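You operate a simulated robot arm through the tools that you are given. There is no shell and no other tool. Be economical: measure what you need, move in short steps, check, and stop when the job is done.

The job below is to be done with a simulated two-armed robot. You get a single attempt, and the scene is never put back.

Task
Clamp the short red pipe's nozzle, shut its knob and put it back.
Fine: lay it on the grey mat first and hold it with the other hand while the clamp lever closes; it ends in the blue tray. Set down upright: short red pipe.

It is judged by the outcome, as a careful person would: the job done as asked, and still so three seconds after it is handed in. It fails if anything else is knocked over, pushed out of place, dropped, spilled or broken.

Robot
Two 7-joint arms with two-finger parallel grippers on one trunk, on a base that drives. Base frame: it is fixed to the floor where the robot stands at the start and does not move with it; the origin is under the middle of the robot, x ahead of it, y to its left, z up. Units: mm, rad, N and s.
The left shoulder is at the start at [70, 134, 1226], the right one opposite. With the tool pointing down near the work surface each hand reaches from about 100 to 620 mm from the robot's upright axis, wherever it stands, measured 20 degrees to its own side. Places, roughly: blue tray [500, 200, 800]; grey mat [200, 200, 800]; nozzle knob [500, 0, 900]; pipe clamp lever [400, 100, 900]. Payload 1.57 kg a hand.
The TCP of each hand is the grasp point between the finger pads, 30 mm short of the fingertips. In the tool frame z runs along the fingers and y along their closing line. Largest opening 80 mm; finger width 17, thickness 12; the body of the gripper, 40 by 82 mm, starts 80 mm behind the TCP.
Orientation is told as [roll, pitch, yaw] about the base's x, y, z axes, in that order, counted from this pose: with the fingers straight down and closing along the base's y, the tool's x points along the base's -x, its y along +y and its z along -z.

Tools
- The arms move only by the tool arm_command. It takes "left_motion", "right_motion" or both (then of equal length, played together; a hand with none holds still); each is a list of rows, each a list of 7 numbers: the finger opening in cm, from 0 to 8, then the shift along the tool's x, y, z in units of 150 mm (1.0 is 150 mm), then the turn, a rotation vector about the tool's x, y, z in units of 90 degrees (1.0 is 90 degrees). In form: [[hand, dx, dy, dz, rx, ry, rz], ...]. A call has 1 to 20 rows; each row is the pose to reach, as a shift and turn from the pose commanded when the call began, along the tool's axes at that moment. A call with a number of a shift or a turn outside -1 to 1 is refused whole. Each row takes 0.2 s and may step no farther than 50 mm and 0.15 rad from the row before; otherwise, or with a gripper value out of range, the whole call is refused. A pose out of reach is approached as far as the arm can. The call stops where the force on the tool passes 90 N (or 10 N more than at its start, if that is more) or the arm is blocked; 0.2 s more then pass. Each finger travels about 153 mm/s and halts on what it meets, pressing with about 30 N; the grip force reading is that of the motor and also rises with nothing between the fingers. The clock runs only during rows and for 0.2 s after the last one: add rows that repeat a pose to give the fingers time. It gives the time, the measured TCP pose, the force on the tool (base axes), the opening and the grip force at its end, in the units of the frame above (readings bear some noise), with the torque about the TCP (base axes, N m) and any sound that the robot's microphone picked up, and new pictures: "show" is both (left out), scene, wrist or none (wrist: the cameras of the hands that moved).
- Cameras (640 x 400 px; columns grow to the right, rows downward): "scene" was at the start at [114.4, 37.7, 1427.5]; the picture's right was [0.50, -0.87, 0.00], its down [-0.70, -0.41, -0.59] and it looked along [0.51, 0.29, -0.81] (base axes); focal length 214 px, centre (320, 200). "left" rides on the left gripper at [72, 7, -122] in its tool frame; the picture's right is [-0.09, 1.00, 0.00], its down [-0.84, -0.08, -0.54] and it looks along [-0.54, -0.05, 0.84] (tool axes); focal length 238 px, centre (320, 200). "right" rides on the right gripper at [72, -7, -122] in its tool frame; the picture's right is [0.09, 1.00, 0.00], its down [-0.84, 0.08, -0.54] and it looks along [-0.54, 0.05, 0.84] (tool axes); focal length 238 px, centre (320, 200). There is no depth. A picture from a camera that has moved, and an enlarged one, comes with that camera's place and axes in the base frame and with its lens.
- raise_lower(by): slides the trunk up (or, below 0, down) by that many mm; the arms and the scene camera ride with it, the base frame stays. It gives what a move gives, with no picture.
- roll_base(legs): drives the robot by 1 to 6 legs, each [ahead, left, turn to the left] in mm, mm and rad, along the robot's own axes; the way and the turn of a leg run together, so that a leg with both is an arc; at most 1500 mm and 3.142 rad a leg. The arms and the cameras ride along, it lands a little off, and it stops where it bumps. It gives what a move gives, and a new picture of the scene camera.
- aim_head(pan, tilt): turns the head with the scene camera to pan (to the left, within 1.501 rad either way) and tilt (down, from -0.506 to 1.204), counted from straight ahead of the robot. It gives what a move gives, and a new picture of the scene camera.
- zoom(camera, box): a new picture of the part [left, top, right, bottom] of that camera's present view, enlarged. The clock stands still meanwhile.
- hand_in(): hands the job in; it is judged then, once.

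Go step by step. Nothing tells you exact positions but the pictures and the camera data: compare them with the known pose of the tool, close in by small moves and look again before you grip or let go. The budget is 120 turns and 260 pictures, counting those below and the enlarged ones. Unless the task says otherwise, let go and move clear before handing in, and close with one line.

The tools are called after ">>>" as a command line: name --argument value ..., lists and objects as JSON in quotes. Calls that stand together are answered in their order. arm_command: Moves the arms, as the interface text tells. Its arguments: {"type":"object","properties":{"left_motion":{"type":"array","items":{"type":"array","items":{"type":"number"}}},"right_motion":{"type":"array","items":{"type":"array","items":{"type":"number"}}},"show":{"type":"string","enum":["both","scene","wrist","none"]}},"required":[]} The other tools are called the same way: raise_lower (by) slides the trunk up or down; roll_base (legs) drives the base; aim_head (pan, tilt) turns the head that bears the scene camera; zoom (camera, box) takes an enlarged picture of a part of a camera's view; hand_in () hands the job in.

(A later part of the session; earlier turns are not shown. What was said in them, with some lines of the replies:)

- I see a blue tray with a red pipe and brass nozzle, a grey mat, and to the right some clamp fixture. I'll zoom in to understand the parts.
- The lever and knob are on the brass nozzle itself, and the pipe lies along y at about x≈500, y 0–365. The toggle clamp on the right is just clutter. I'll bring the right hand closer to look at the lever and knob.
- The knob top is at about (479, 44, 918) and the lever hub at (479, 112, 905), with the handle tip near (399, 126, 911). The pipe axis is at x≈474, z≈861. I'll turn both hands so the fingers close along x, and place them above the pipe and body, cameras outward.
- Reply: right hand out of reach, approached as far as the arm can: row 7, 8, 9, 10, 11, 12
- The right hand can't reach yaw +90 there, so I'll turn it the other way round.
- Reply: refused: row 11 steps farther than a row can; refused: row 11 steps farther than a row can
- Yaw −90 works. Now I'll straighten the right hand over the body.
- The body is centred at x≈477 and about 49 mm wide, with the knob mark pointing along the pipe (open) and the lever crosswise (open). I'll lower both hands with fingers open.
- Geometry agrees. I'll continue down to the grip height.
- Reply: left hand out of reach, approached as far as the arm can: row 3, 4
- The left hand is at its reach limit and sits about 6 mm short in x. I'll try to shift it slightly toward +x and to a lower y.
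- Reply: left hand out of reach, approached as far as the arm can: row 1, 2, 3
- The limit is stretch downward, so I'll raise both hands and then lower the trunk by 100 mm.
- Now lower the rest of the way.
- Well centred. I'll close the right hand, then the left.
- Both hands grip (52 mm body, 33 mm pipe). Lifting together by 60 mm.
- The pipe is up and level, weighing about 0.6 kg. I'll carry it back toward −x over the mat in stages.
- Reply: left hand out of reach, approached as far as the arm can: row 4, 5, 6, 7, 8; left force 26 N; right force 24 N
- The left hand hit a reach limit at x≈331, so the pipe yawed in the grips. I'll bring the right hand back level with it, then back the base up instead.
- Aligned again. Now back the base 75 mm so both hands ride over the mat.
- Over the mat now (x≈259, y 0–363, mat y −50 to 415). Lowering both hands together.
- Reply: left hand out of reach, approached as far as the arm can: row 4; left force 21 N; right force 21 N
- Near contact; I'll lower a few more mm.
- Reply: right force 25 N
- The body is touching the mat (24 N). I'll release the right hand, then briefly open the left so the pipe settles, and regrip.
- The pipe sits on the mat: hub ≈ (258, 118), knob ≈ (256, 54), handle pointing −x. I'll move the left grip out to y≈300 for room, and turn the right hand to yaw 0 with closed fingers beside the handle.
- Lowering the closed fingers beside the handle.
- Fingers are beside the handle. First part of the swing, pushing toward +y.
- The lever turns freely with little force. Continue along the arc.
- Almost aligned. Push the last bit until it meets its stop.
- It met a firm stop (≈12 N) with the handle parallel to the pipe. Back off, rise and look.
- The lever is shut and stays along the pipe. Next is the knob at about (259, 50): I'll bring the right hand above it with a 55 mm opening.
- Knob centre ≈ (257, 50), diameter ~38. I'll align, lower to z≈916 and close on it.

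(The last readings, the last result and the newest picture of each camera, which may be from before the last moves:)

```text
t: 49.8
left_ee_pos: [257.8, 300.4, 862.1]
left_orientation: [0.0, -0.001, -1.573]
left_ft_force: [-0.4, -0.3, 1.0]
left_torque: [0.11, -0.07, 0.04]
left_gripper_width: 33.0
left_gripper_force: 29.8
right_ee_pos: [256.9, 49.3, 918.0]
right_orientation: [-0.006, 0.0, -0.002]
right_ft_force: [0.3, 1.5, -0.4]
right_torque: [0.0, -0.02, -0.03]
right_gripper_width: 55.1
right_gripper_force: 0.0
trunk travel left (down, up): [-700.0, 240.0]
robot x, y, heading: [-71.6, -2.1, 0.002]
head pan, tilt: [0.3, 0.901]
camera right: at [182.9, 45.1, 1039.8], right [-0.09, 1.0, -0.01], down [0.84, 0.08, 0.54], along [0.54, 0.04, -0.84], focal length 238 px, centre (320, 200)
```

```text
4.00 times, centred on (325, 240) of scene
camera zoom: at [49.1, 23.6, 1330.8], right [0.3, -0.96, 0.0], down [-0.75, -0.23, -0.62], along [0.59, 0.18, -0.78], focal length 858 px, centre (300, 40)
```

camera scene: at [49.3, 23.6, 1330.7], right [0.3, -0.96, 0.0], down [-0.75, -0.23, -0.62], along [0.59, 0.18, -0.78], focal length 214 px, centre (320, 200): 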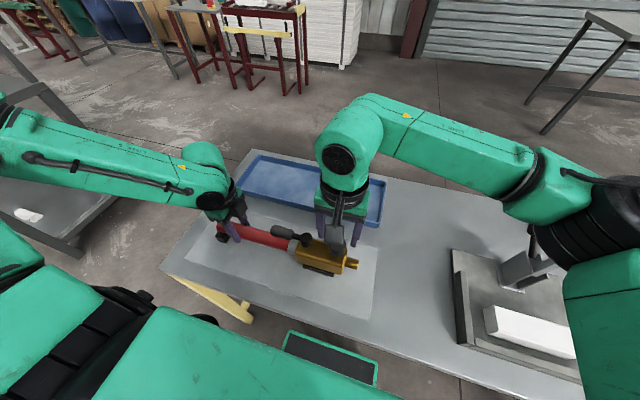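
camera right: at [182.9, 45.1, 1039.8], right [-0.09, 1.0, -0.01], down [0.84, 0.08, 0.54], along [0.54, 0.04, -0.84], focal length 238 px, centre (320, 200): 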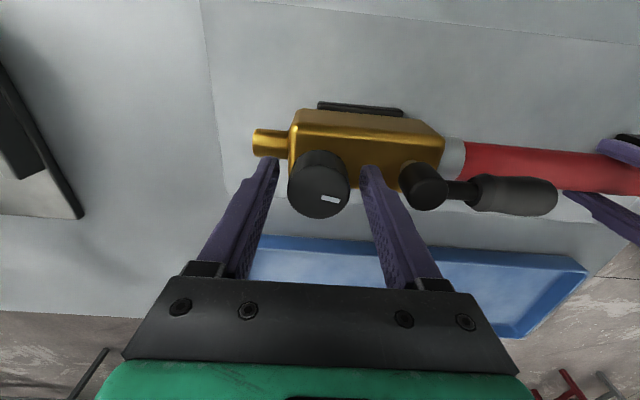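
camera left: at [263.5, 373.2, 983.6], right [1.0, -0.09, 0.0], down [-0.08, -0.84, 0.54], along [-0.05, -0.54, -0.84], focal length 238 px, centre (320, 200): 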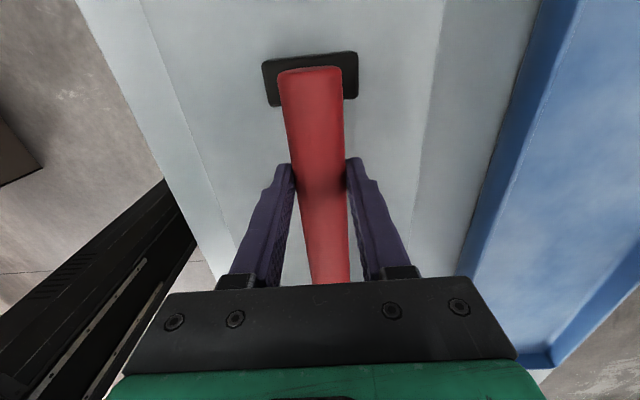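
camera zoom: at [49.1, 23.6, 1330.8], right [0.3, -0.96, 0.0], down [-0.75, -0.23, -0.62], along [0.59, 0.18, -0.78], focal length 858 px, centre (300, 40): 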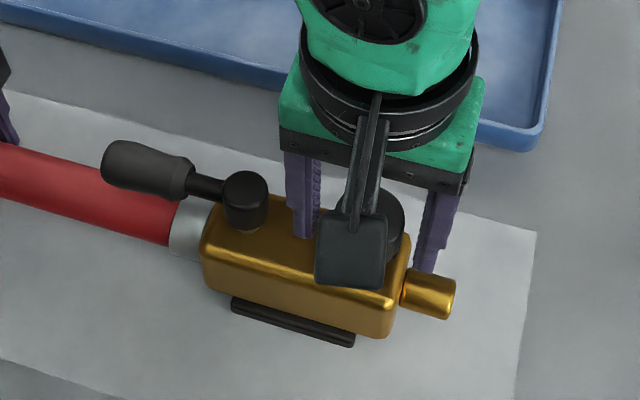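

>>> arm_command --right_motion '[[4.5, 0, 0, 0, 0, 0, 0], [3.5, 0, 0, 0, 0, 0, 0], [2, 0, 0, 0, 0, 0, 0], [2, 0, 0, 0, 0, 0, 0]]' --show "wrist"

```text
t: 50.8
left_ee_pos: [257.2, 301.2, 860.2]
left_orientation: [-0.001, -0.003, -1.57]
left_ft_force: [-0.4, 5.8, -1.0]
left_torque: [-0.08, -0.02, -0.16]
left_gripper_width: 33.4
left_gripper_force: 29.7
right_ee_pos: [256.8, 49.0, 917.8]
right_orientation: [-0.006, -0.002, -0.002]
right_ft_force: [0.4, -5.4, 0.0]
right_torque: [0.21, 0.01, 0.01]
right_gripper_width: 37.3
right_gripper_force: 30.1
trunk travel left (down, up): [-700.0, 240.0]
robot x, y, heading: [-77.4, -2.3, 0.006]
head pan, tilt: [0.3, 0.901]
camera right: at [183.2, 45.1, 1039.9], right [-0.09, 1.0, -0.01], down [0.84, 0.08, 0.54], along [0.54, 0.04, -0.84], focal length 238 px, centre (320, 200)
```

right: 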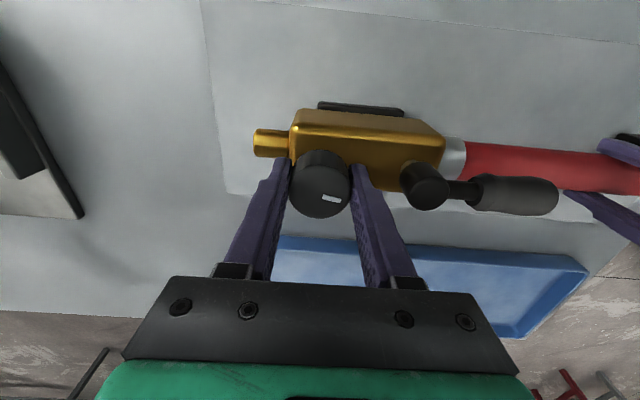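

Gripped the knob (37 mm). Turning clockwise 30° first to feel it.

>>> arm_command --right_motion '[[2, 0, 0, 0, 0, 0, 0.08], [2, 0, 0, 0, 0, 0, 0.16], [2, 0, 0, 0, 0, 0, 0.25], [2, 0, 0, 0, 0, 0, 0.33]]' --show "wrist"

>>> zoom --camera "right" --box '[200, 100, 440, 250]'

```text
t: 51.8
left_ee_pos: [258.6, 301.7, 861.8]
left_orientation: [-0.002, 0.0, -1.569]
left_ft_force: [0.8, 10.0, -2.4]
left_torque: [0.47, 0.09, 0.28]
left_gripper_width: 32.9
left_gripper_force: 30.4
right_ee_pos: [255.6, 49.5, 917.6]
right_orientation: [-0.007, -0.006, -0.523]
right_ft_force: [-1.0, -10.4, 5.6]
right_torque: [0.28, 0.02, 0.02]
right_gripper_width: 37.2
right_gripper_force: 29.5
trunk travel left (down, up): [-700.0, 240.0]
robot x, y, heading: [-73.8, -0.0, -0.0]
head pan, tilt: [0.3, 0.901]
camera right: at [189.4, 82.7, 1039.6], right [0.42, 0.91, -0.01], down [0.76, -0.35, 0.55], along [0.49, -0.23, -0.84], focal length 238 px, centre (320, 200)
```

right: 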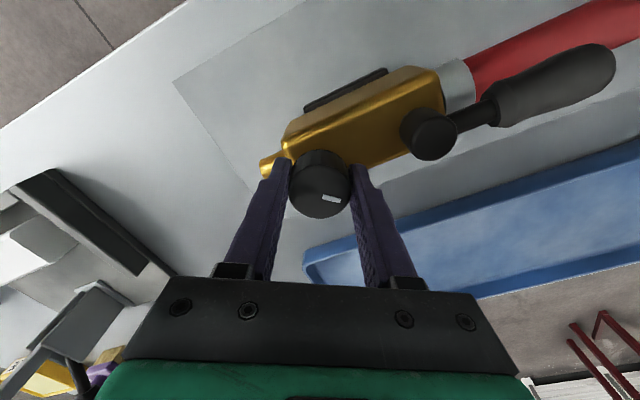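

```text
2.67 times, centred on (320, 175) of right
camera zoom: at [189.4, 82.7, 1039.6], right [0.42, 0.91, -0.01], down [0.76, -0.35, 0.55], along [0.49, -0.23, -0.84], focal length 636 px, centre (320, 267)
```

zoom: 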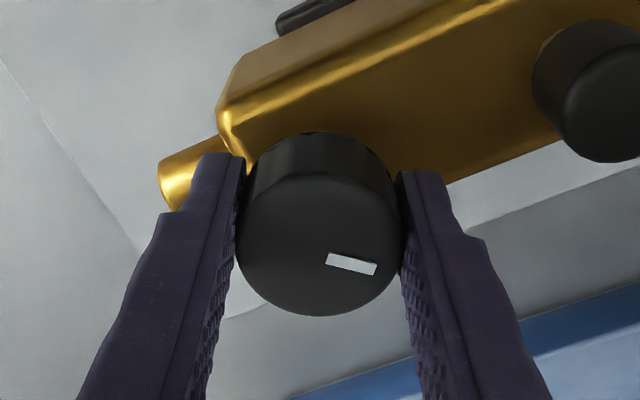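

The knob follows the hand easily. Turn on to about 90°.

>>> arm_command --right_motion '[[2, 0, 0, 0, 0, 0, 0.09], [2, 0, 0, 0, 0, 0, 0.18], [2, 0, 0, 0, 0, 0, 0.27], [2, 0, 0, 0, 0, 0, 0.36], [2, 0, 0, 0, 0, 0, 0.45], [2, 0, 0, 0, 0, 0, 0.53], [2, 0, 0, 0, 0, 0, 0.6]]' --show "wrist"

>>> zoom --camera "right" --box '[200, 60, 440, 250]'

```text
t: 53.4
left_ee_pos: [257.6, 300.9, 862.1]
left_orientation: [0.0, -0.004, -1.569]
left_ft_force: [3.4, 3.5, 0.3]
left_torque: [0.49, 0.27, 0.36]
left_gripper_width: 33.2
left_gripper_force: 30.3
right_ee_pos: [255.5, 50.3, 917.4]
right_orientation: [0.001, -0.006, -1.464]
right_ft_force: [-1.3, -1.7, 12.2]
right_torque: [0.09, -0.08, 0.49]
right_gripper_width: 37.0
right_gripper_force: 30.3
trunk travel left (down, up): [-700.0, 240.0]
robot x, y, heading: [-73.1, -3.1, 0.003]
head pan, tilt: [0.3, 0.901]
camera right: at [241.1, 123.6, 1039.7], right [0.98, 0.2, 0.0], down [0.17, -0.82, 0.55], along [0.11, -0.54, -0.84], focal length 238 px, centre (320, 200)
```

right: 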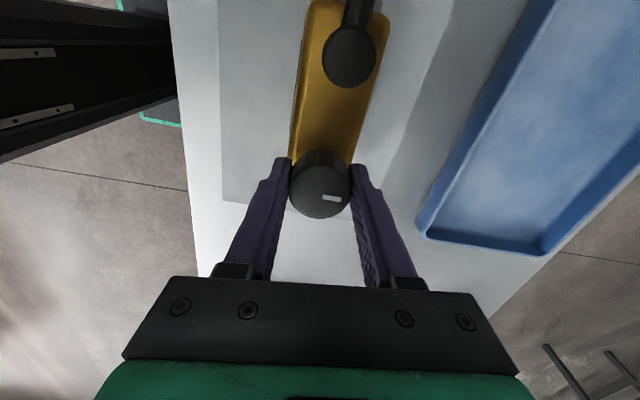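

```text
2.11 times, centred on (320, 155) of right
camera zoom: at [241.1, 123.6, 1039.7], right [0.98, 0.2, 0.0], down [0.17, -0.82, 0.55], along [0.11, -0.54, -0.84], focal length 502 px, centre (320, 295)
```

zoom: 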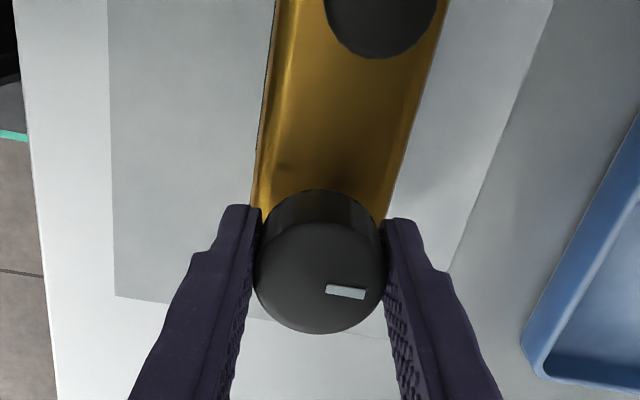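

Mark is now across the pipe and torque has risen to 0.5 N·m, suggesting a stop. A small extra turn to verify.

>>> arm_command --right_motion '[[2, 0, 0, 0, 0, 0, 0.04], [2, 0, 0, 0, 0, 0, 0.08], [2, 0, 0, 0, 0, 0, 0.08]]' --show "none"

>>> zoom --camera "right" --box '[200, 60, 440, 250]'

```text
t: 54.2
left_ee_pos: [257.3, 300.9, 861.6]
left_orientation: [0.0, -0.003, -1.572]
left_ft_force: [1.5, -0.1, 0.3]
left_torque: [-0.27, -0.12, 0.14]
left_gripper_width: 33.1
left_gripper_force: 29.5
right_ee_pos: [257.5, 51.0, 918.0]
right_orientation: [0.002, -0.007, -1.591]
right_ft_force: [4.8, 2.2, 13.9]
right_torque: [-0.24, -0.13, 0.5]
right_gripper_width: 36.7
right_gripper_force: 30.5
trunk travel left (down, up): [-700.0, 240.0]
robot x, y, heading: [-75.4, -0.5, -0.0]
head pan, tilt: [0.3, 0.901]
```

```text
2.11 times, centred on (320, 155) of right
camera zoom: at [250.3, 124.9, 1039.5], right [1.0, 0.07, 0.0], down [0.06, -0.83, 0.55], along [0.04, -0.55, -0.84], focal length 502 px, centre (320, 295)
```

zoom: 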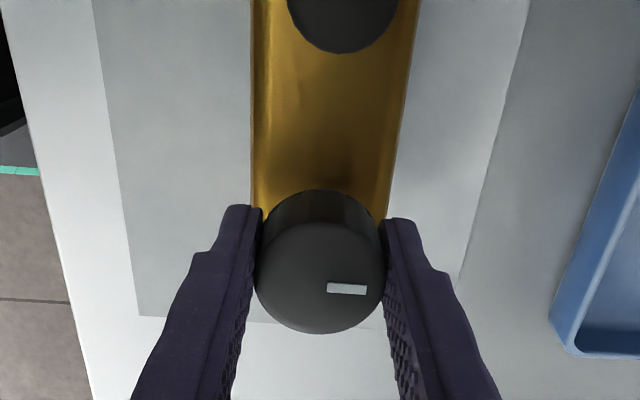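

The torque saturated and the fingers slipped, so the knob is at its shut stop with the mark across. I'll release and rise.

>>> arm_command --right_motion '[[4.5, 0, 0, 0, 0, 0, 0], [5.5, 0, 0, 0, 0, 0, 0], [5.5, 0, 0, -0.15, 0, 0, 0], [5.5, 0, 0, -0.3, 0, 0, 0], [8, 0, 0, -0.45, 0, 0, 0], [8, 0, 0, -0.5, 0, 0, 0]]' --show "wrist"

>>> zoom --camera "right" --box '[220, 20, 420, 240]'

>>> zoom --camera "scene" --box '[200, 190, 390, 300]'

```text
t: 55.6
left_ee_pos: [256.9, 300.2, 861.9]
left_orientation: [-0.003, -0.002, -1.572]
left_ft_force: [0.1, -0.2, 0.5]
left_torque: [0.04, 0.07, -0.13]
left_gripper_width: 33.1
left_gripper_force: 29.7
right_ee_pos: [255.8, 49.9, 991.8]
right_orientation: [0.0, -0.007, -1.588]
right_ft_force: [1.0, 0.6, 0.3]
right_torque: [0.03, 0.01, 0.02]
right_gripper_width: 79.8
right_gripper_force: 0.1
trunk travel left (down, up): [-700.0, 240.0]
robot x, y, heading: [-73.2, 1.8, 0.005]
head pan, tilt: [0.3, 0.901]
camera right: at [249.8, 124.7, 1114.0], right [1.0, 0.08, 0.0], down [0.06, -0.83, 0.55], along [0.04, -0.55, -0.84], focal length 238 px, centre (320, 200)
```

right: 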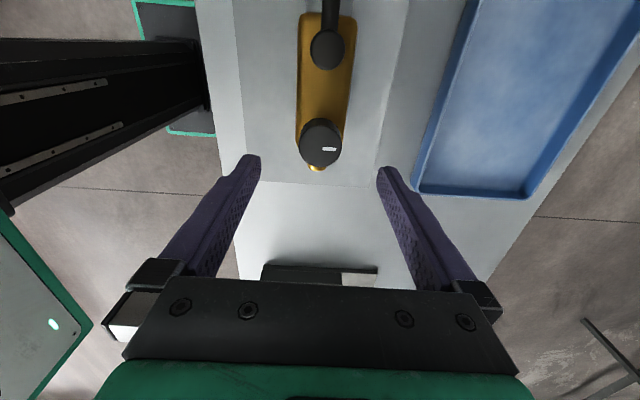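

```text
1.82 times, centred on (320, 130) of right
camera zoom: at [249.8, 124.7, 1114.0], right [1.0, 0.08, 0.0], down [0.06, -0.83, 0.55], along [0.04, -0.55, -0.84], focal length 433 px, centre (320, 327)
```

zoom: 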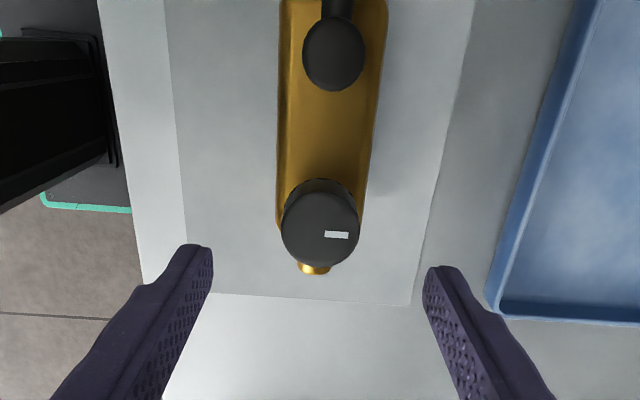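

```text
3.37 times, centred on (295, 245) of scene
camera zoom: at [49.2, 23.6, 1330.7], right [0.3, -0.96, 0.0], down [-0.75, -0.23, -0.62], along [0.59, 0.18, -0.78], focal length 722 px, centre (404, 48)
```

zoom: 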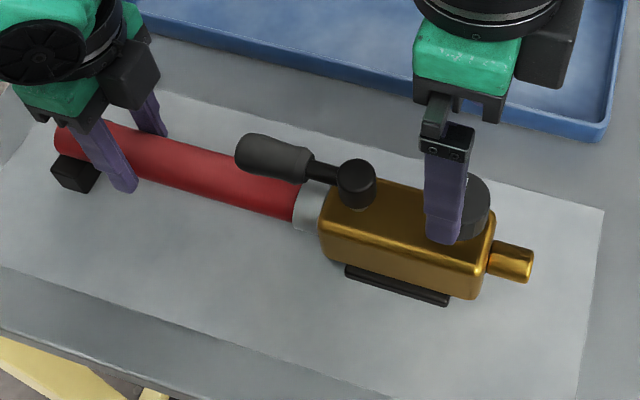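

The knob mark points across the pipe and the lever is shut. Now regrip: left back to y≈241, then right on the body between hub and knob (y≈85).

>>> arm_command --left_motion '[[5, 0, 0, 0, 0, 0, 0], [6, 0, 0, 0, 0, 0, 0], [6, -0.15, 0, 0, 0, 0, 0], [6, -0.3, 0, 0, 0, 0, 0], [6, -0.37, 0, 0, 0, 0, 0], [6, -0.37, 0, 0, 0, 0, 0], [4, -0.37, 0, 0, 0, 0, 0], [1, -0.37, 0, 0, 0, 0, 0], [0.5, -0.37, 0, 0, 0, 0, 0]]' --show "none"

>>> arm_command --right_motion '[[8, 0.12, 0, 0, 0, 0, -0.011], [8, 0.24, 0.007, 0, 0, 0, -0.011], [8, 0.24, 0.007, 0.2, 0, 0, -0.011], [8, 0.24, 0.007, 0.35, 0, 0, -0.011], [8, 0.24, 0.007, 0.45, 0, 0, -0.011], [8, 0.24, 0.007, 0.45, 0, 0, -0.011]]' --show "both"

```text
t: 57.6
left_ee_pos: [257.9, 245.7, 860.1]
left_orientation: [-0.002, -0.002, -1.574]
left_ft_force: [-0.5, -0.6, -0.2]
left_torque: [0.02, 0.06, -0.14]
left_gripper_width: 33.0
left_gripper_force: 30.2
right_ee_pos: [256.6, 50.6, 992.6]
right_orientation: [0.001, -0.006, -1.586]
right_ft_force: [0.0, -0.7, 0.0]
right_torque: [0.04, -0.01, 0.02]
right_gripper_width: 80.1
right_gripper_force: 0.0
trunk travel left (down, up): [-700.0, 240.0]
robot x, y, heading: [-71.9, 1.7, 0.001]
head pan, tilt: [0.3, 0.901]
```

```text
t: 59.0
left_ee_pos: [258.5, 245.5, 861.1]
left_orientation: [-0.001, -0.002, -1.569]
left_ft_force: [0.1, 0.2, 0.8]
left_torque: [-0.09, -0.03, 0.12]
left_gripper_width: 33.2
left_gripper_force: 29.7
right_ee_pos: [258.1, 85.9, 924.8]
right_orientation: [0.001, -0.006, -1.57]
right_ft_force: [-0.7, -0.6, -0.6]
right_torque: [0.0, 0.01, 0.0]
right_gripper_width: 79.9
right_gripper_force: 0.0
trunk travel left (down, up): [-700.0, 240.0]
robot x, y, heading: [-76.3, 2.2, 0.0]
head pan, tilt: [0.3, 0.901]
camera scene: at [49.1, 23.8, 1330.8], right [0.3, -0.96, 0.0], down [-0.75, -0.23, -0.62], along [0.59, 0.18, -0.78], focal length 214 px, centre (320, 200)
camera right: at [250.4, 161.1, 1046.6], right [1.0, 0.09, 0.0], down [0.08, -0.83, 0.55], along [0.05, -0.55, -0.84], focal length 238 px, centre (320, 200)
```

scene: 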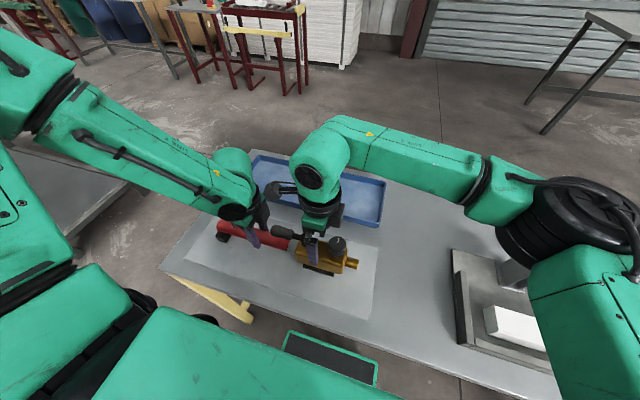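
right: 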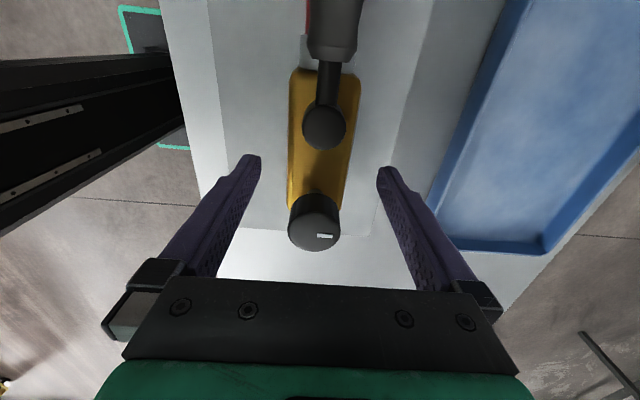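

Clear between hub and knob. Descend and close on the body.

>>> arm_command --right_motion '[[8, 0, 0, 0.15, 0, 0, 0], [8, 0, 0, 0.3, 0, 0, 0], [8, 0, 0, 0.425, 0, 0, 0], [8, 0, 0, 0.425, 0, 0, 0], [5.5, 0, 0, 0.425, 0, 0, 0], [4, 0, 0, 0.425, 0, 0, 0], [2, 0, 0, 0.425, 0, 0, 0], [2, 0, 0, 0.425, 0, 0, 0]]' --show "wrist"

```text
t: 60.8
left_ee_pos: [258.7, 245.9, 861.0]
left_orientation: [-0.001, -0.001, -1.571]
left_ft_force: [6.1, 1.3, 0.0]
left_torque: [-0.05, -0.06, 0.73]
left_gripper_width: 33.4
left_gripper_force: 29.8
right_ee_pos: [259.3, 86.4, 861.7]
right_orientation: [0.002, -0.008, -1.57]
right_ft_force: [-6.0, -2.3, 0.6]
right_torque: [0.34, 0.1, 0.17]
right_gripper_width: 51.9
right_gripper_force: 29.9
trunk travel left (down, up): [-700.0, 240.0]
robot x, y, heading: [-74.4, -1.7, -0.001]
head pan, tilt: [0.3, 0.901]
camera right: at [251.0, 160.9, 982.8], right [1.0, 0.09, 0.0], down [0.08, -0.83, 0.55], along [0.05, -0.55, -0.84], focal length 238 px, centre (320, 200)
```

right: 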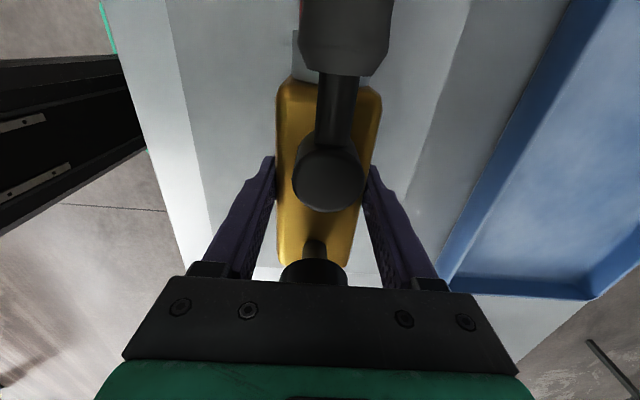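

Lift both by 65 mm, then drive forward 75 mm.

>>> arm_command --left_motion '[[0.5, 0, 0, -0.06, 0, 0, 0], [0.5, 0, 0, -0.13, 0, 0, 0], [0.5, 0, 0, -0.2, 0, 0, 0], [0.5, 0, 0, -0.27, 0, 0, 0], [0.5, 0, 0, -0.34, 0, 0, 0], [0.5, 0, 0, -0.4, 0, 0, 0], [0.5, 0, 0, -0.433, 0, 0, 0]]' --right_motion '[[2, 0, 0, -0.06, 0, 0, 0], [2, 0, 0, -0.13, 0, 0, 0], [2, 0, 0, -0.2, 0, 0, 0], [2, 0, 0, -0.27, 0, 0, 0], [2, 0, 0, -0.34, 0, 0, 0], [2, 0, 0, -0.4, 0, 0, 0], [2, 0, 0, -0.433, 0, 0, 0]]' --show "scene"

>>> roll_base --legs '[[75, 0, 0]]'

```text
t: 62.4
left_ee_pos: [258.0, 245.6, 926.3]
left_orientation: [-0.002, -0.001, -1.571]
left_ft_force: [7.6, 15.8, -7.5]
left_torque: [0.44, -0.22, 0.71]
left_gripper_width: 32.9
left_gripper_force: 30.0
right_ee_pos: [258.4, 85.4, 926.2]
right_orientation: [-0.002, -0.009, -1.569]
right_ft_force: [-7.2, -15.4, 2.4]
right_torque: [0.48, 0.22, 0.46]
right_gripper_width: 51.8
right_gripper_force: 30.2
trunk travel left (down, up): [-700.0, 240.0]
robot x, y, heading: [-75.5, 0.2, -0.0]
head pan, tilt: [0.3, 0.901]
camera scene: at [49.4, 23.7, 1330.7], right [0.3, -0.96, 0.0], down [-0.75, -0.23, -0.62], along [0.59, 0.18, -0.78], focal length 214 px, centre (320, 200)
```

scene: 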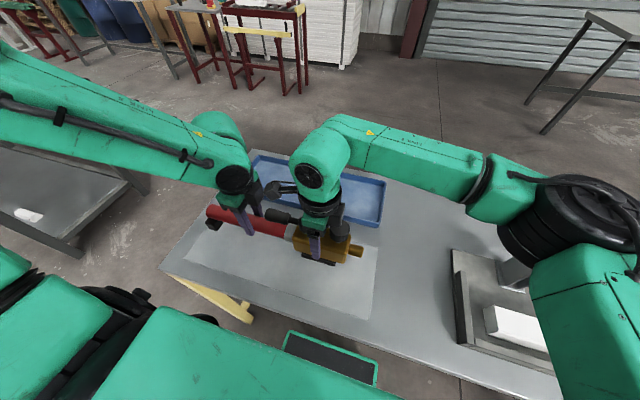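

```text
t: 63.4
left_ee_pos: [330.1, 245.0, 927.1]
left_orientation: [0.0, 0.0, -1.571]
left_ft_force: [7.5, 19.9, -6.5]
left_torque: [0.51, -0.06, 0.56]
left_gripper_width: 33.3
left_gripper_force: 30.1
right_ee_pos: [330.9, 85.4, 925.5]
right_orientation: [0.002, -0.011, -1.568]
right_ft_force: [-7.3, -21.1, 0.9]
right_torque: [0.14, 0.04, 0.59]
right_gripper_width: 51.9
right_gripper_force: 30.3
trunk travel left (down, up): [-700.0, 240.0]
robot x, y, heading: [2.0, -2.5, -0.001]
head pan, tilt: [0.3, 0.901]
camera scene: at [121.2, 23.7, 1331.0], right [0.3, -0.96, 0.0], down [-0.75, -0.23, -0.62], along [0.59, 0.18, -0.78], focal length 214 px, centre (320, 200)
```

scene: 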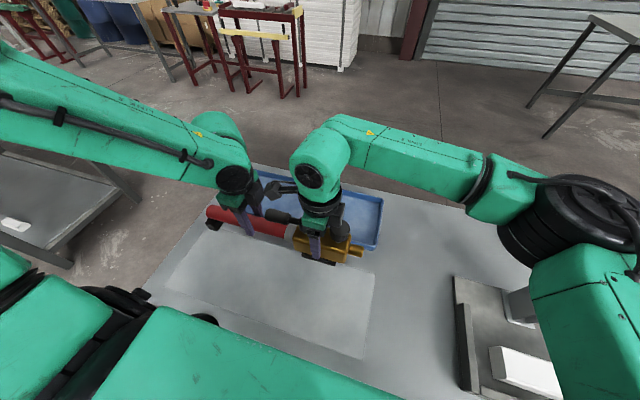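

Now move both +x by 145 mm, back over the tray.

>>> arm_command --left_motion '[[0.5, 0, 0.07, 0, 0, 0, 0], [0.5, 0, 0.16, 0, 0, 0, 0], [0.5, 0, 0.25, 0, 0, 0, 0], [0.5, 0, 0.34, 0, 0, 0, 0], [0.5, 0, 0.43, 0, 0, 0, 0], [0.5, 0, 0.52, 0, 0, 0, 0], [0.5, -0.01, 0.61, 0, 0, 0, 0], [0.5, -0.02, 0.7, 0, 0, 0, 0], [0.5, -0.03, 0.79, 0, 0, 0, 0], [0.5, -0.035, 0.88, 0, 0, 0, 0], [0.5, -0.035, 0.94, 0, 0, 0, 0], [0.5, -0.035, 0.967, 0, 0, 0, 0]]' --right_motion '[[2, 0, 0.07, 0, 0, 0, 0], [2, 0, 0.16, 0, 0, 0, 0], [2, 0, 0.25, 0, 0, 0, 0], [2, 0, 0.34, 0, 0, 0, 0], [2, 0, 0.43, 0, 0, 0, 0], [2, 0, 0.52, 0, 0, 0, 0], [2, -0.01, 0.61, 0, 0, 0, 0], [2, -0.02, 0.7, 0, 0, 0, 0], [2, -0.03, 0.79, 0, 0, 0, 0], [2, -0.035, 0.88, 0, 0, 0, 0], [2, -0.035, 0.94, 0, 0, 0, 0], [2, -0.035, 0.967, 0, 0, 0, 0]]' --show "both"

>>> zoom --camera "scene" --box '[210, 160, 400, 270]'

```text
t: 66.0
left_ee_pos: [476.4, 241.4, 926.6]
left_orientation: [-0.003, -0.002, -1.57]
left_ft_force: [9.5, -5.2, -2.4]
left_torque: [-0.17, -0.14, 0.77]
left_gripper_width: 33.4
left_gripper_force: 30.0
right_ee_pos: [477.0, 81.9, 925.7]
right_orientation: [-0.001, -0.009, -1.567]
right_ft_force: [-9.3, 5.5, -3.4]
right_torque: [0.26, 0.16, 0.72]
right_gripper_width: 52.0
right_gripper_force: 30.0
trunk travel left (down, up): [-700.0, 240.0]
robot x, y, heading: [-3.0, 2.3, 0.004]
head pan, tilt: [0.3, 0.901]
camera scene: at [123.8, 23.8, 1330.7], right [0.3, -0.96, 0.0], down [-0.75, -0.23, -0.62], along [0.59, 0.18, -0.78], focal length 214 px, centre (320, 200)
camera right: at [469.4, 155.6, 1047.8], right [1.0, 0.1, 0.0], down [0.08, -0.83, 0.55], along [0.05, -0.55, -0.84], focal length 238 px, centre (320, 200)
camera left: at [482.3, 312.6, 1047.7], right [1.0, -0.09, 0.0], down [-0.08, -0.84, 0.54], along [-0.05, -0.54, -0.84], focal length 238 px, centre (320, 200)
```

scene: 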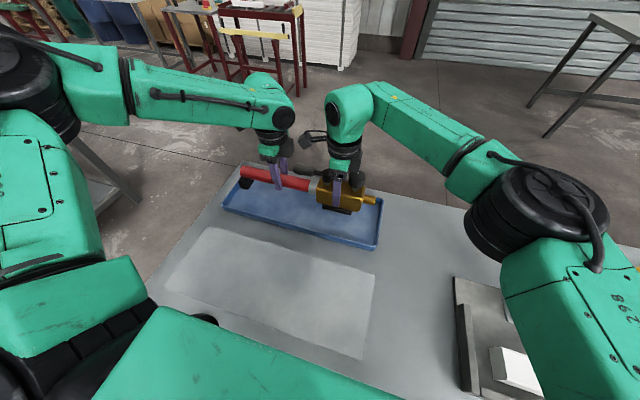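
right: 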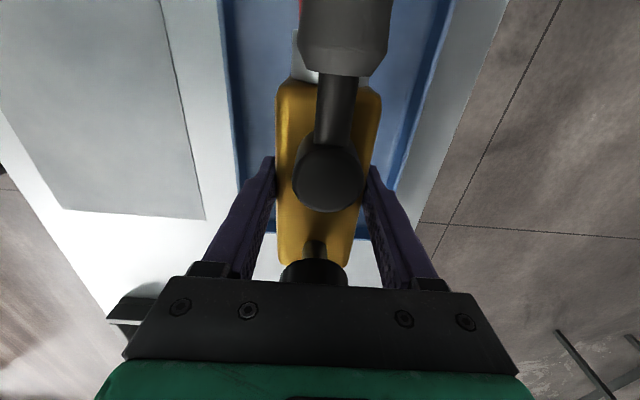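
left: 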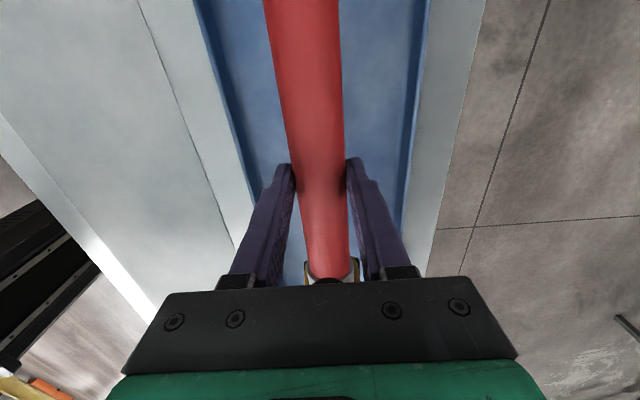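

```text
3.37 times, centred on (305, 215) of scene
camera zoom: at [123.8, 23.8, 1330.7], right [0.3, -0.96, 0.0], down [-0.75, -0.23, -0.62], along [0.59, 0.18, -0.78], focal length 722 px, centre (370, 150)
```

zoom: 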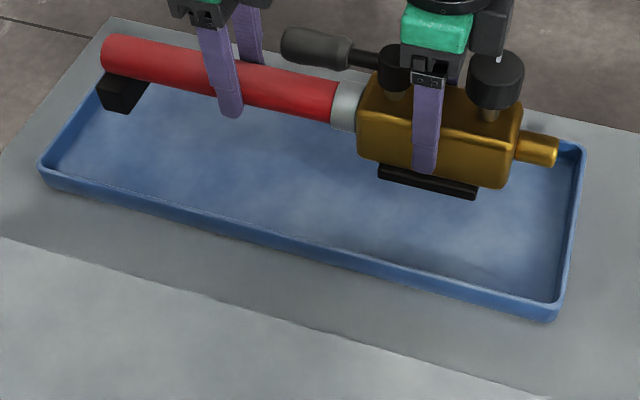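

Position matches the original spot in the tray. Lowering 55 mm, then in small steps.

>>> arm_command --left_motion '[[0.5, 0, 0, 0.07, 0, 0, 0], [0.5, 0, 0, 0.14, 0, 0, 0], [0.5, 0, 0, 0.21, 0, 0, 0], [0.5, 0, 0, 0.28, 0, 0, 0], [0.5, 0, 0, 0.33, 0, 0, 0], [0.5, 0, 0, 0.365, 0, 0, 0], [0.5, 0, 0, 0.365, 0, 0, 0]]' --right_motion '[[2, 0, 0, 0.07, 0, 0, 0], [2, 0, 0, 0.14, 0, 0, 0], [2, 0, 0, 0.21, 0, 0, 0], [2, 0, 0, 0.28, 0, 0, 0], [2, 0, 0, 0.33, 0, 0, 0], [2, 0, 0, 0.365, 0, 0, 0], [2, 0, 0, 0.365, 0, 0, 0]]' --show "none"

>>> arm_command --left_motion '[[0.5, 0, 0, 0.008, 0, 0, 0], [0.5, 0, 0, 0.016, 0, 0, 0], [0.5, 0, 0, 0.016, 0, 0, 0]]' --right_motion '[[2, 0, 0, 0.008, 0, 0, 0], [2, 0, 0, 0.016, 0, 0, 0], [2, 0, 0, 0.016, 0, 0, 0]]' --show "scene"

>>> zoom --camera "scene" --box '[210, 160, 400, 270]'

```text
t: 67.6
left_ee_pos: [476.8, 240.4, 869.7]
left_orientation: [-0.003, -0.001, -1.57]
left_ft_force: [4.2, -7.0, 2.3]
left_torque: [-0.48, -0.07, 0.4]
left_gripper_width: 33.5
left_gripper_force: 30.7
right_ee_pos: [477.0, 80.8, 871.1]
right_orientation: [0.0, -0.012, -1.571]
right_ft_force: [-4.4, 6.8, -9.3]
right_torque: [-0.27, 0.04, 0.08]
right_gripper_width: 51.9
right_gripper_force: 30.4
trunk travel left (down, up): [-700.0, 240.0]
robot x, y, heading: [1.3, 0.8, 0.002]
head pan, tilt: [0.3, 0.901]
```

```text
t: 68.4
left_ee_pos: [475.7, 241.0, 867.3]
left_orientation: [-0.002, -0.001, -1.57]
left_ft_force: [8.0, 2.1, -3.0]
left_torque: [-0.25, -0.23, 0.67]
left_gripper_width: 33.2
left_gripper_force: 29.8
right_ee_pos: [477.8, 80.5, 867.6]
right_orientation: [-0.002, -0.01, -1.571]
right_ft_force: [-7.4, -1.4, -3.7]
right_torque: [0.29, 0.28, 0.64]
right_gripper_width: 51.8
right_gripper_force: 30.2
trunk travel left (down, up): [-700.0, 240.0]
robot x, y, heading: [1.2, 3.5, -0.001]
head pan, tilt: [0.3, 0.901]
camera scene: at [123.6, 23.8, 1330.7], right [0.3, -0.96, 0.0], down [-0.75, -0.23, -0.62], along [0.59, 0.18, -0.78], focal length 214 px, centre (320, 200)
```

scene: 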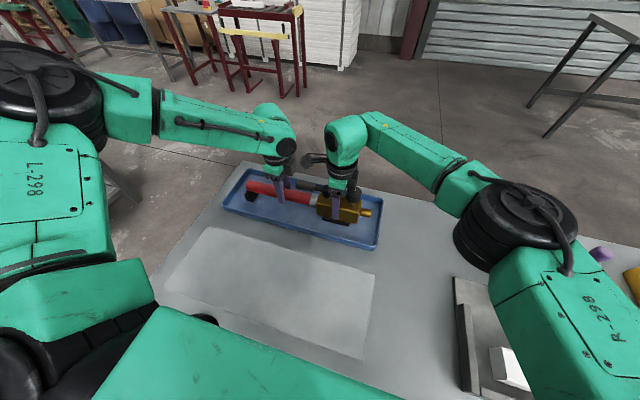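

```text
3.37 times, centred on (305, 215) of scene
camera zoom: at [123.6, 23.8, 1330.7], right [0.3, -0.96, 0.0], down [-0.75, -0.23, -0.62], along [0.59, 0.18, -0.78], focal length 722 px, centre (370, 150)
```

zoom: 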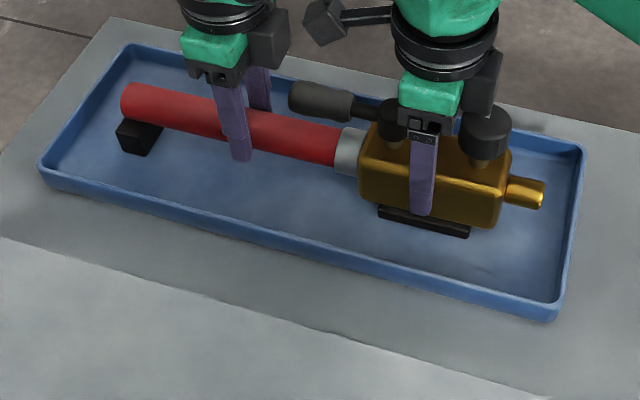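

Inside the tray and nearly down. A few more millimetres until the force rises.

>>> arm_command --left_motion '[[0.5, 0, 0, 0.008, 0, 0, 0], [0.5, 0, 0, 0.014, 0, 0, 0], [0.5, 0, 0, 0.014, 0, 0, 0]]' --right_motion '[[2, 0, 0, 0.008, 0, 0, 0], [2, 0, 0, 0.014, 0, 0, 0], [2, 0, 0, 0.014, 0, 0, 0]]' --show "none"

```text
t: 69.2
left_ee_pos: [476.1, 240.0, 867.5]
left_orientation: [-0.002, 0.001, -1.571]
left_ft_force: [3.7, 3.0, 3.2]
left_torque: [0.8, 0.06, 0.35]
left_gripper_width: 33.4
left_gripper_force: 30.2
right_ee_pos: [476.9, 79.9, 867.8]
right_orientation: [0.001, -0.009, -1.57]
right_ft_force: [-2.5, -1.9, -1.6]
right_torque: [0.59, 0.14, 0.08]
right_gripper_width: 51.9
right_gripper_force: 29.8
trunk travel left (down, up): [-700.0, 240.0]
robot x, y, heading: [-1.8, 2.9, 0.0]
head pan, tilt: [0.3, 0.901]
```

>>> arm_command --left_motion '[[0.5, 0, 0, 0.008, 0, 0, 0], [0.5, 0, 0, 0.012, 0, 0, 0], [0.5, 0, 0, 0.012, 0, 0, 0]]' --right_motion '[[2, 0, 0, 0.008, 0, 0, 0], [2, 0, 0, 0.012, 0, 0, 0], [2, 0, 0, 0.012, 0, 0, 0]]' --show "none"

```text
t: 70.0
left_ee_pos: [475.7, 239.6, 866.6]
left_orientation: [0.003, 0.0, -1.57]
left_ft_force: [8.5, 9.5, 15.1]
left_torque: [0.25, -0.11, 0.5]
left_gripper_width: 33.2
left_gripper_force: 29.7
right_ee_pos: [476.7, 81.2, 867.8]
right_orientation: [0.004, -0.01, -1.57]
right_ft_force: [2.2, -2.8, 12.6]
right_torque: [0.09, 0.44, -0.02]
right_gripper_width: 51.9
right_gripper_force: 30.2
trunk travel left (down, up): [-700.0, 240.0]
robot x, y, heading: [-2.4, -1.5, 0.0]
head pan, tilt: [0.3, 0.901]
```

It is seated on the tray floor. Release both and rise straight up.

>>> arm_command --right_motion '[[5.5, 0, 0, 0, 0, 0, 0], [6.5, 0, 0, 0, 0, 0, 0], [8, 0, 0, 0, 0, 0, 0], [8, 0, 0, 0, 0, 0, 0]]' --show "none"

>>> arm_command --left_motion '[[3.8, 0, 0, 0, 0, 0, 0], [5, 0, 0, 0, 0, 0, 0], [7.5, 0, 0, 0, 0, 0, 0], [7.5, 0, 0, 0, 0, 0, 0]]' --show "wrist"

>>> arm_command --left_motion '[[7.5, 0, 0, -0.1, 0, 0, 0], [7.5, 0, 0, -0.25, 0, 0, 0], [7.5, 0, 0, -0.45, 0, 0, 0], [7.5, 0, 0, -0.65, 0, 0, 0], [7.5, 0, 0, -0.8, 0, 0, 0], [7.5, 0, 0, -0.95, 0, 0, 0]]' --right_motion '[[8, 0, 0, -0.1, 0, 0, 0], [8, 0, 0, -0.25, 0, 0, 0], [8, 0, 0, -0.45, 0, 0, 0], [8, 0, 0, -0.65, 0, 0, 0], [8, 0, 0, -0.8, 0, 0, 0], [8, 0, 0, -0.95, 0, 0, 0]]' --show "both"

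>>> zoom --camera "scene" --box '[210, 160, 400, 270]'

```text
t: 71.0
left_ee_pos: [474.6, 238.1, 866.0]
left_orientation: [0.001, -0.001, -1.573]
left_ft_force: [3.4, 1.8, 20.0]
left_torque: [-0.46, -0.1, -0.64]
left_gripper_width: 33.1
left_gripper_force: 30.3
right_ee_pos: [477.2, 81.3, 866.5]
right_orientation: [0.003, -0.009, -1.57]
right_ft_force: [0.4, -0.6, 0.2]
right_torque: [0.0, 0.0, 0.03]
right_gripper_width: 80.1
right_gripper_force: 0.1
trunk travel left (down, up): [-700.0, 240.0]
robot x, y, heading: [2.3, 0.2, 0.0]
head pan, tilt: [0.3, 0.901]
```

```text
t: 72.0
left_ee_pos: [475.8, 239.8, 865.1]
left_orientation: [0.0, -0.002, -1.571]
left_ft_force: [0.4, -0.4, 0.1]
left_torque: [0.01, 0.0, -0.02]
left_gripper_width: 74.7
left_gripper_force: 0.1
right_ee_pos: [477.0, 80.4, 864.9]
right_orientation: [0.001, -0.008, -1.568]
right_ft_force: [0.3, 0.1, 0.7]
right_torque: [0.0, 0.0, -0.03]
right_gripper_width: 79.9
right_gripper_force: 0.0
trunk travel left (down, up): [-700.0, 240.0]
robot x, y, heading: [-1.5, -5.0, 0.0]
head pan, tilt: [0.3, 0.901]
camera left: at [481.8, 311.8, 986.7], right [1.0, -0.09, 0.0], down [-0.08, -0.84, 0.54], along [-0.05, -0.54, -0.84], focal length 238 px, centre (320, 200)
```

left: 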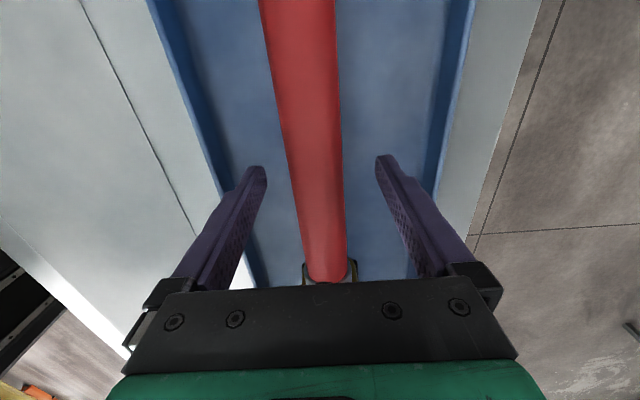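

```text
t: 73.4
left_ee_pos: [474.0, 239.5, 1008.0]
left_orientation: [-0.001, -0.003, -1.571]
left_ft_force: [-0.7, 0.7, 0.3]
left_torque: [-0.01, 0.0, 0.01]
left_gripper_width: 75.0
left_gripper_force: 0.1
right_ee_pos: [475.2, 81.0, 1006.9]
right_orientation: [0.001, -0.008, -1.569]
right_ft_force: [-0.5, -0.4, -0.1]
right_torque: [0.0, -0.02, 0.0]
right_gripper_width: 79.9
right_gripper_force: 0.1
trunk travel left (down, up): [-700.0, 240.0]
robot x, y, heading: [1.6, -0.6, -0.005]
head pan, tilt: [0.3, 0.901]
camera scene: at [121.7, 23.3, 1330.9], right [0.3, -0.96, 0.0], down [-0.75, -0.23, -0.62], along [0.59, 0.18, -0.78], focal length 214 px, centre (320, 200)
camera right: at [468.0, 155.6, 1129.2], right [1.0, 0.09, 0.0], down [0.08, -0.83, 0.55], along [0.05, -0.55, -0.84], focal length 238 px, centre (320, 200)
camera left: at [481.3, 312.0, 1130.0], right [1.0, -0.09, 0.0], down [-0.08, -0.84, 0.54], along [-0.05, -0.54, -0.84], focal length 238 px, centre (320, 200)
```

scene: 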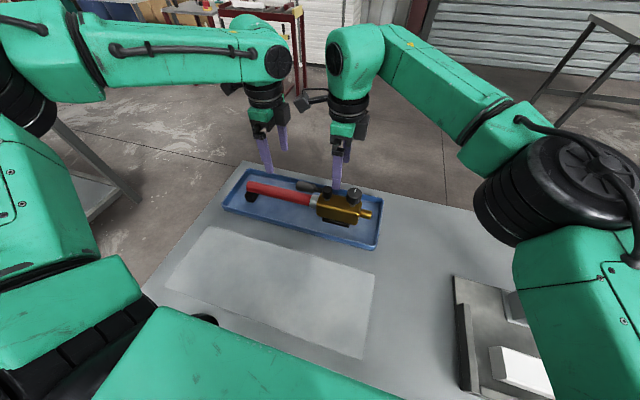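
right: 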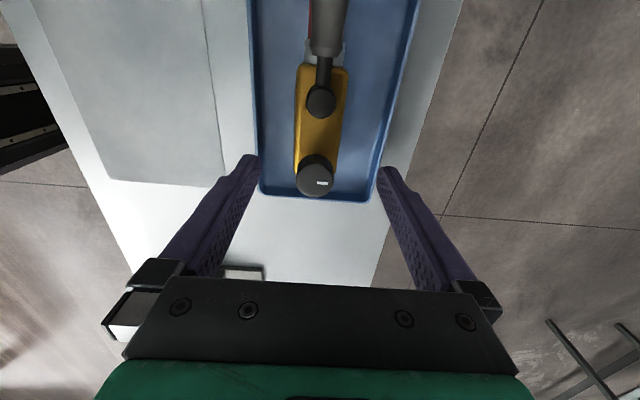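
left: 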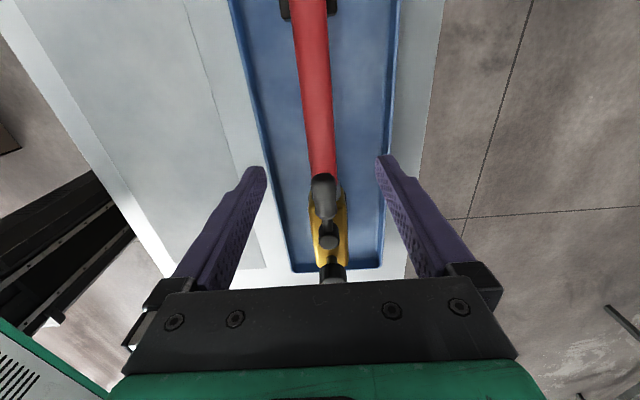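

```text
3.37 times, centred on (305, 215) of scene
camera zoom: at [121.7, 23.3, 1330.9], right [0.3, -0.96, 0.0], down [-0.75, -0.23, -0.62], along [0.59, 0.18, -0.78], focal length 722 px, centre (370, 150)
```

zoom: 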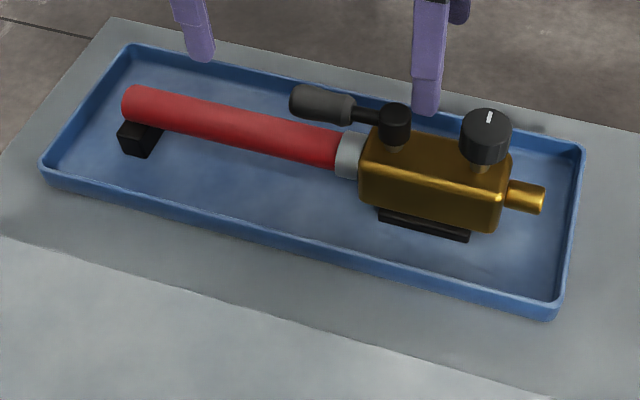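

The pipe stands upright in the blue tray with the lever closed along the pipe and the knob mark across it. Both hands are clear, so I'm handing in.

>>> hand_in

```text
The job is handed in.
```

The short red pipe is back upright in the blue tray, its nozzle clamped and its knob shut; I saw nothing else disturbed, but the judged result hasn't come back to me.
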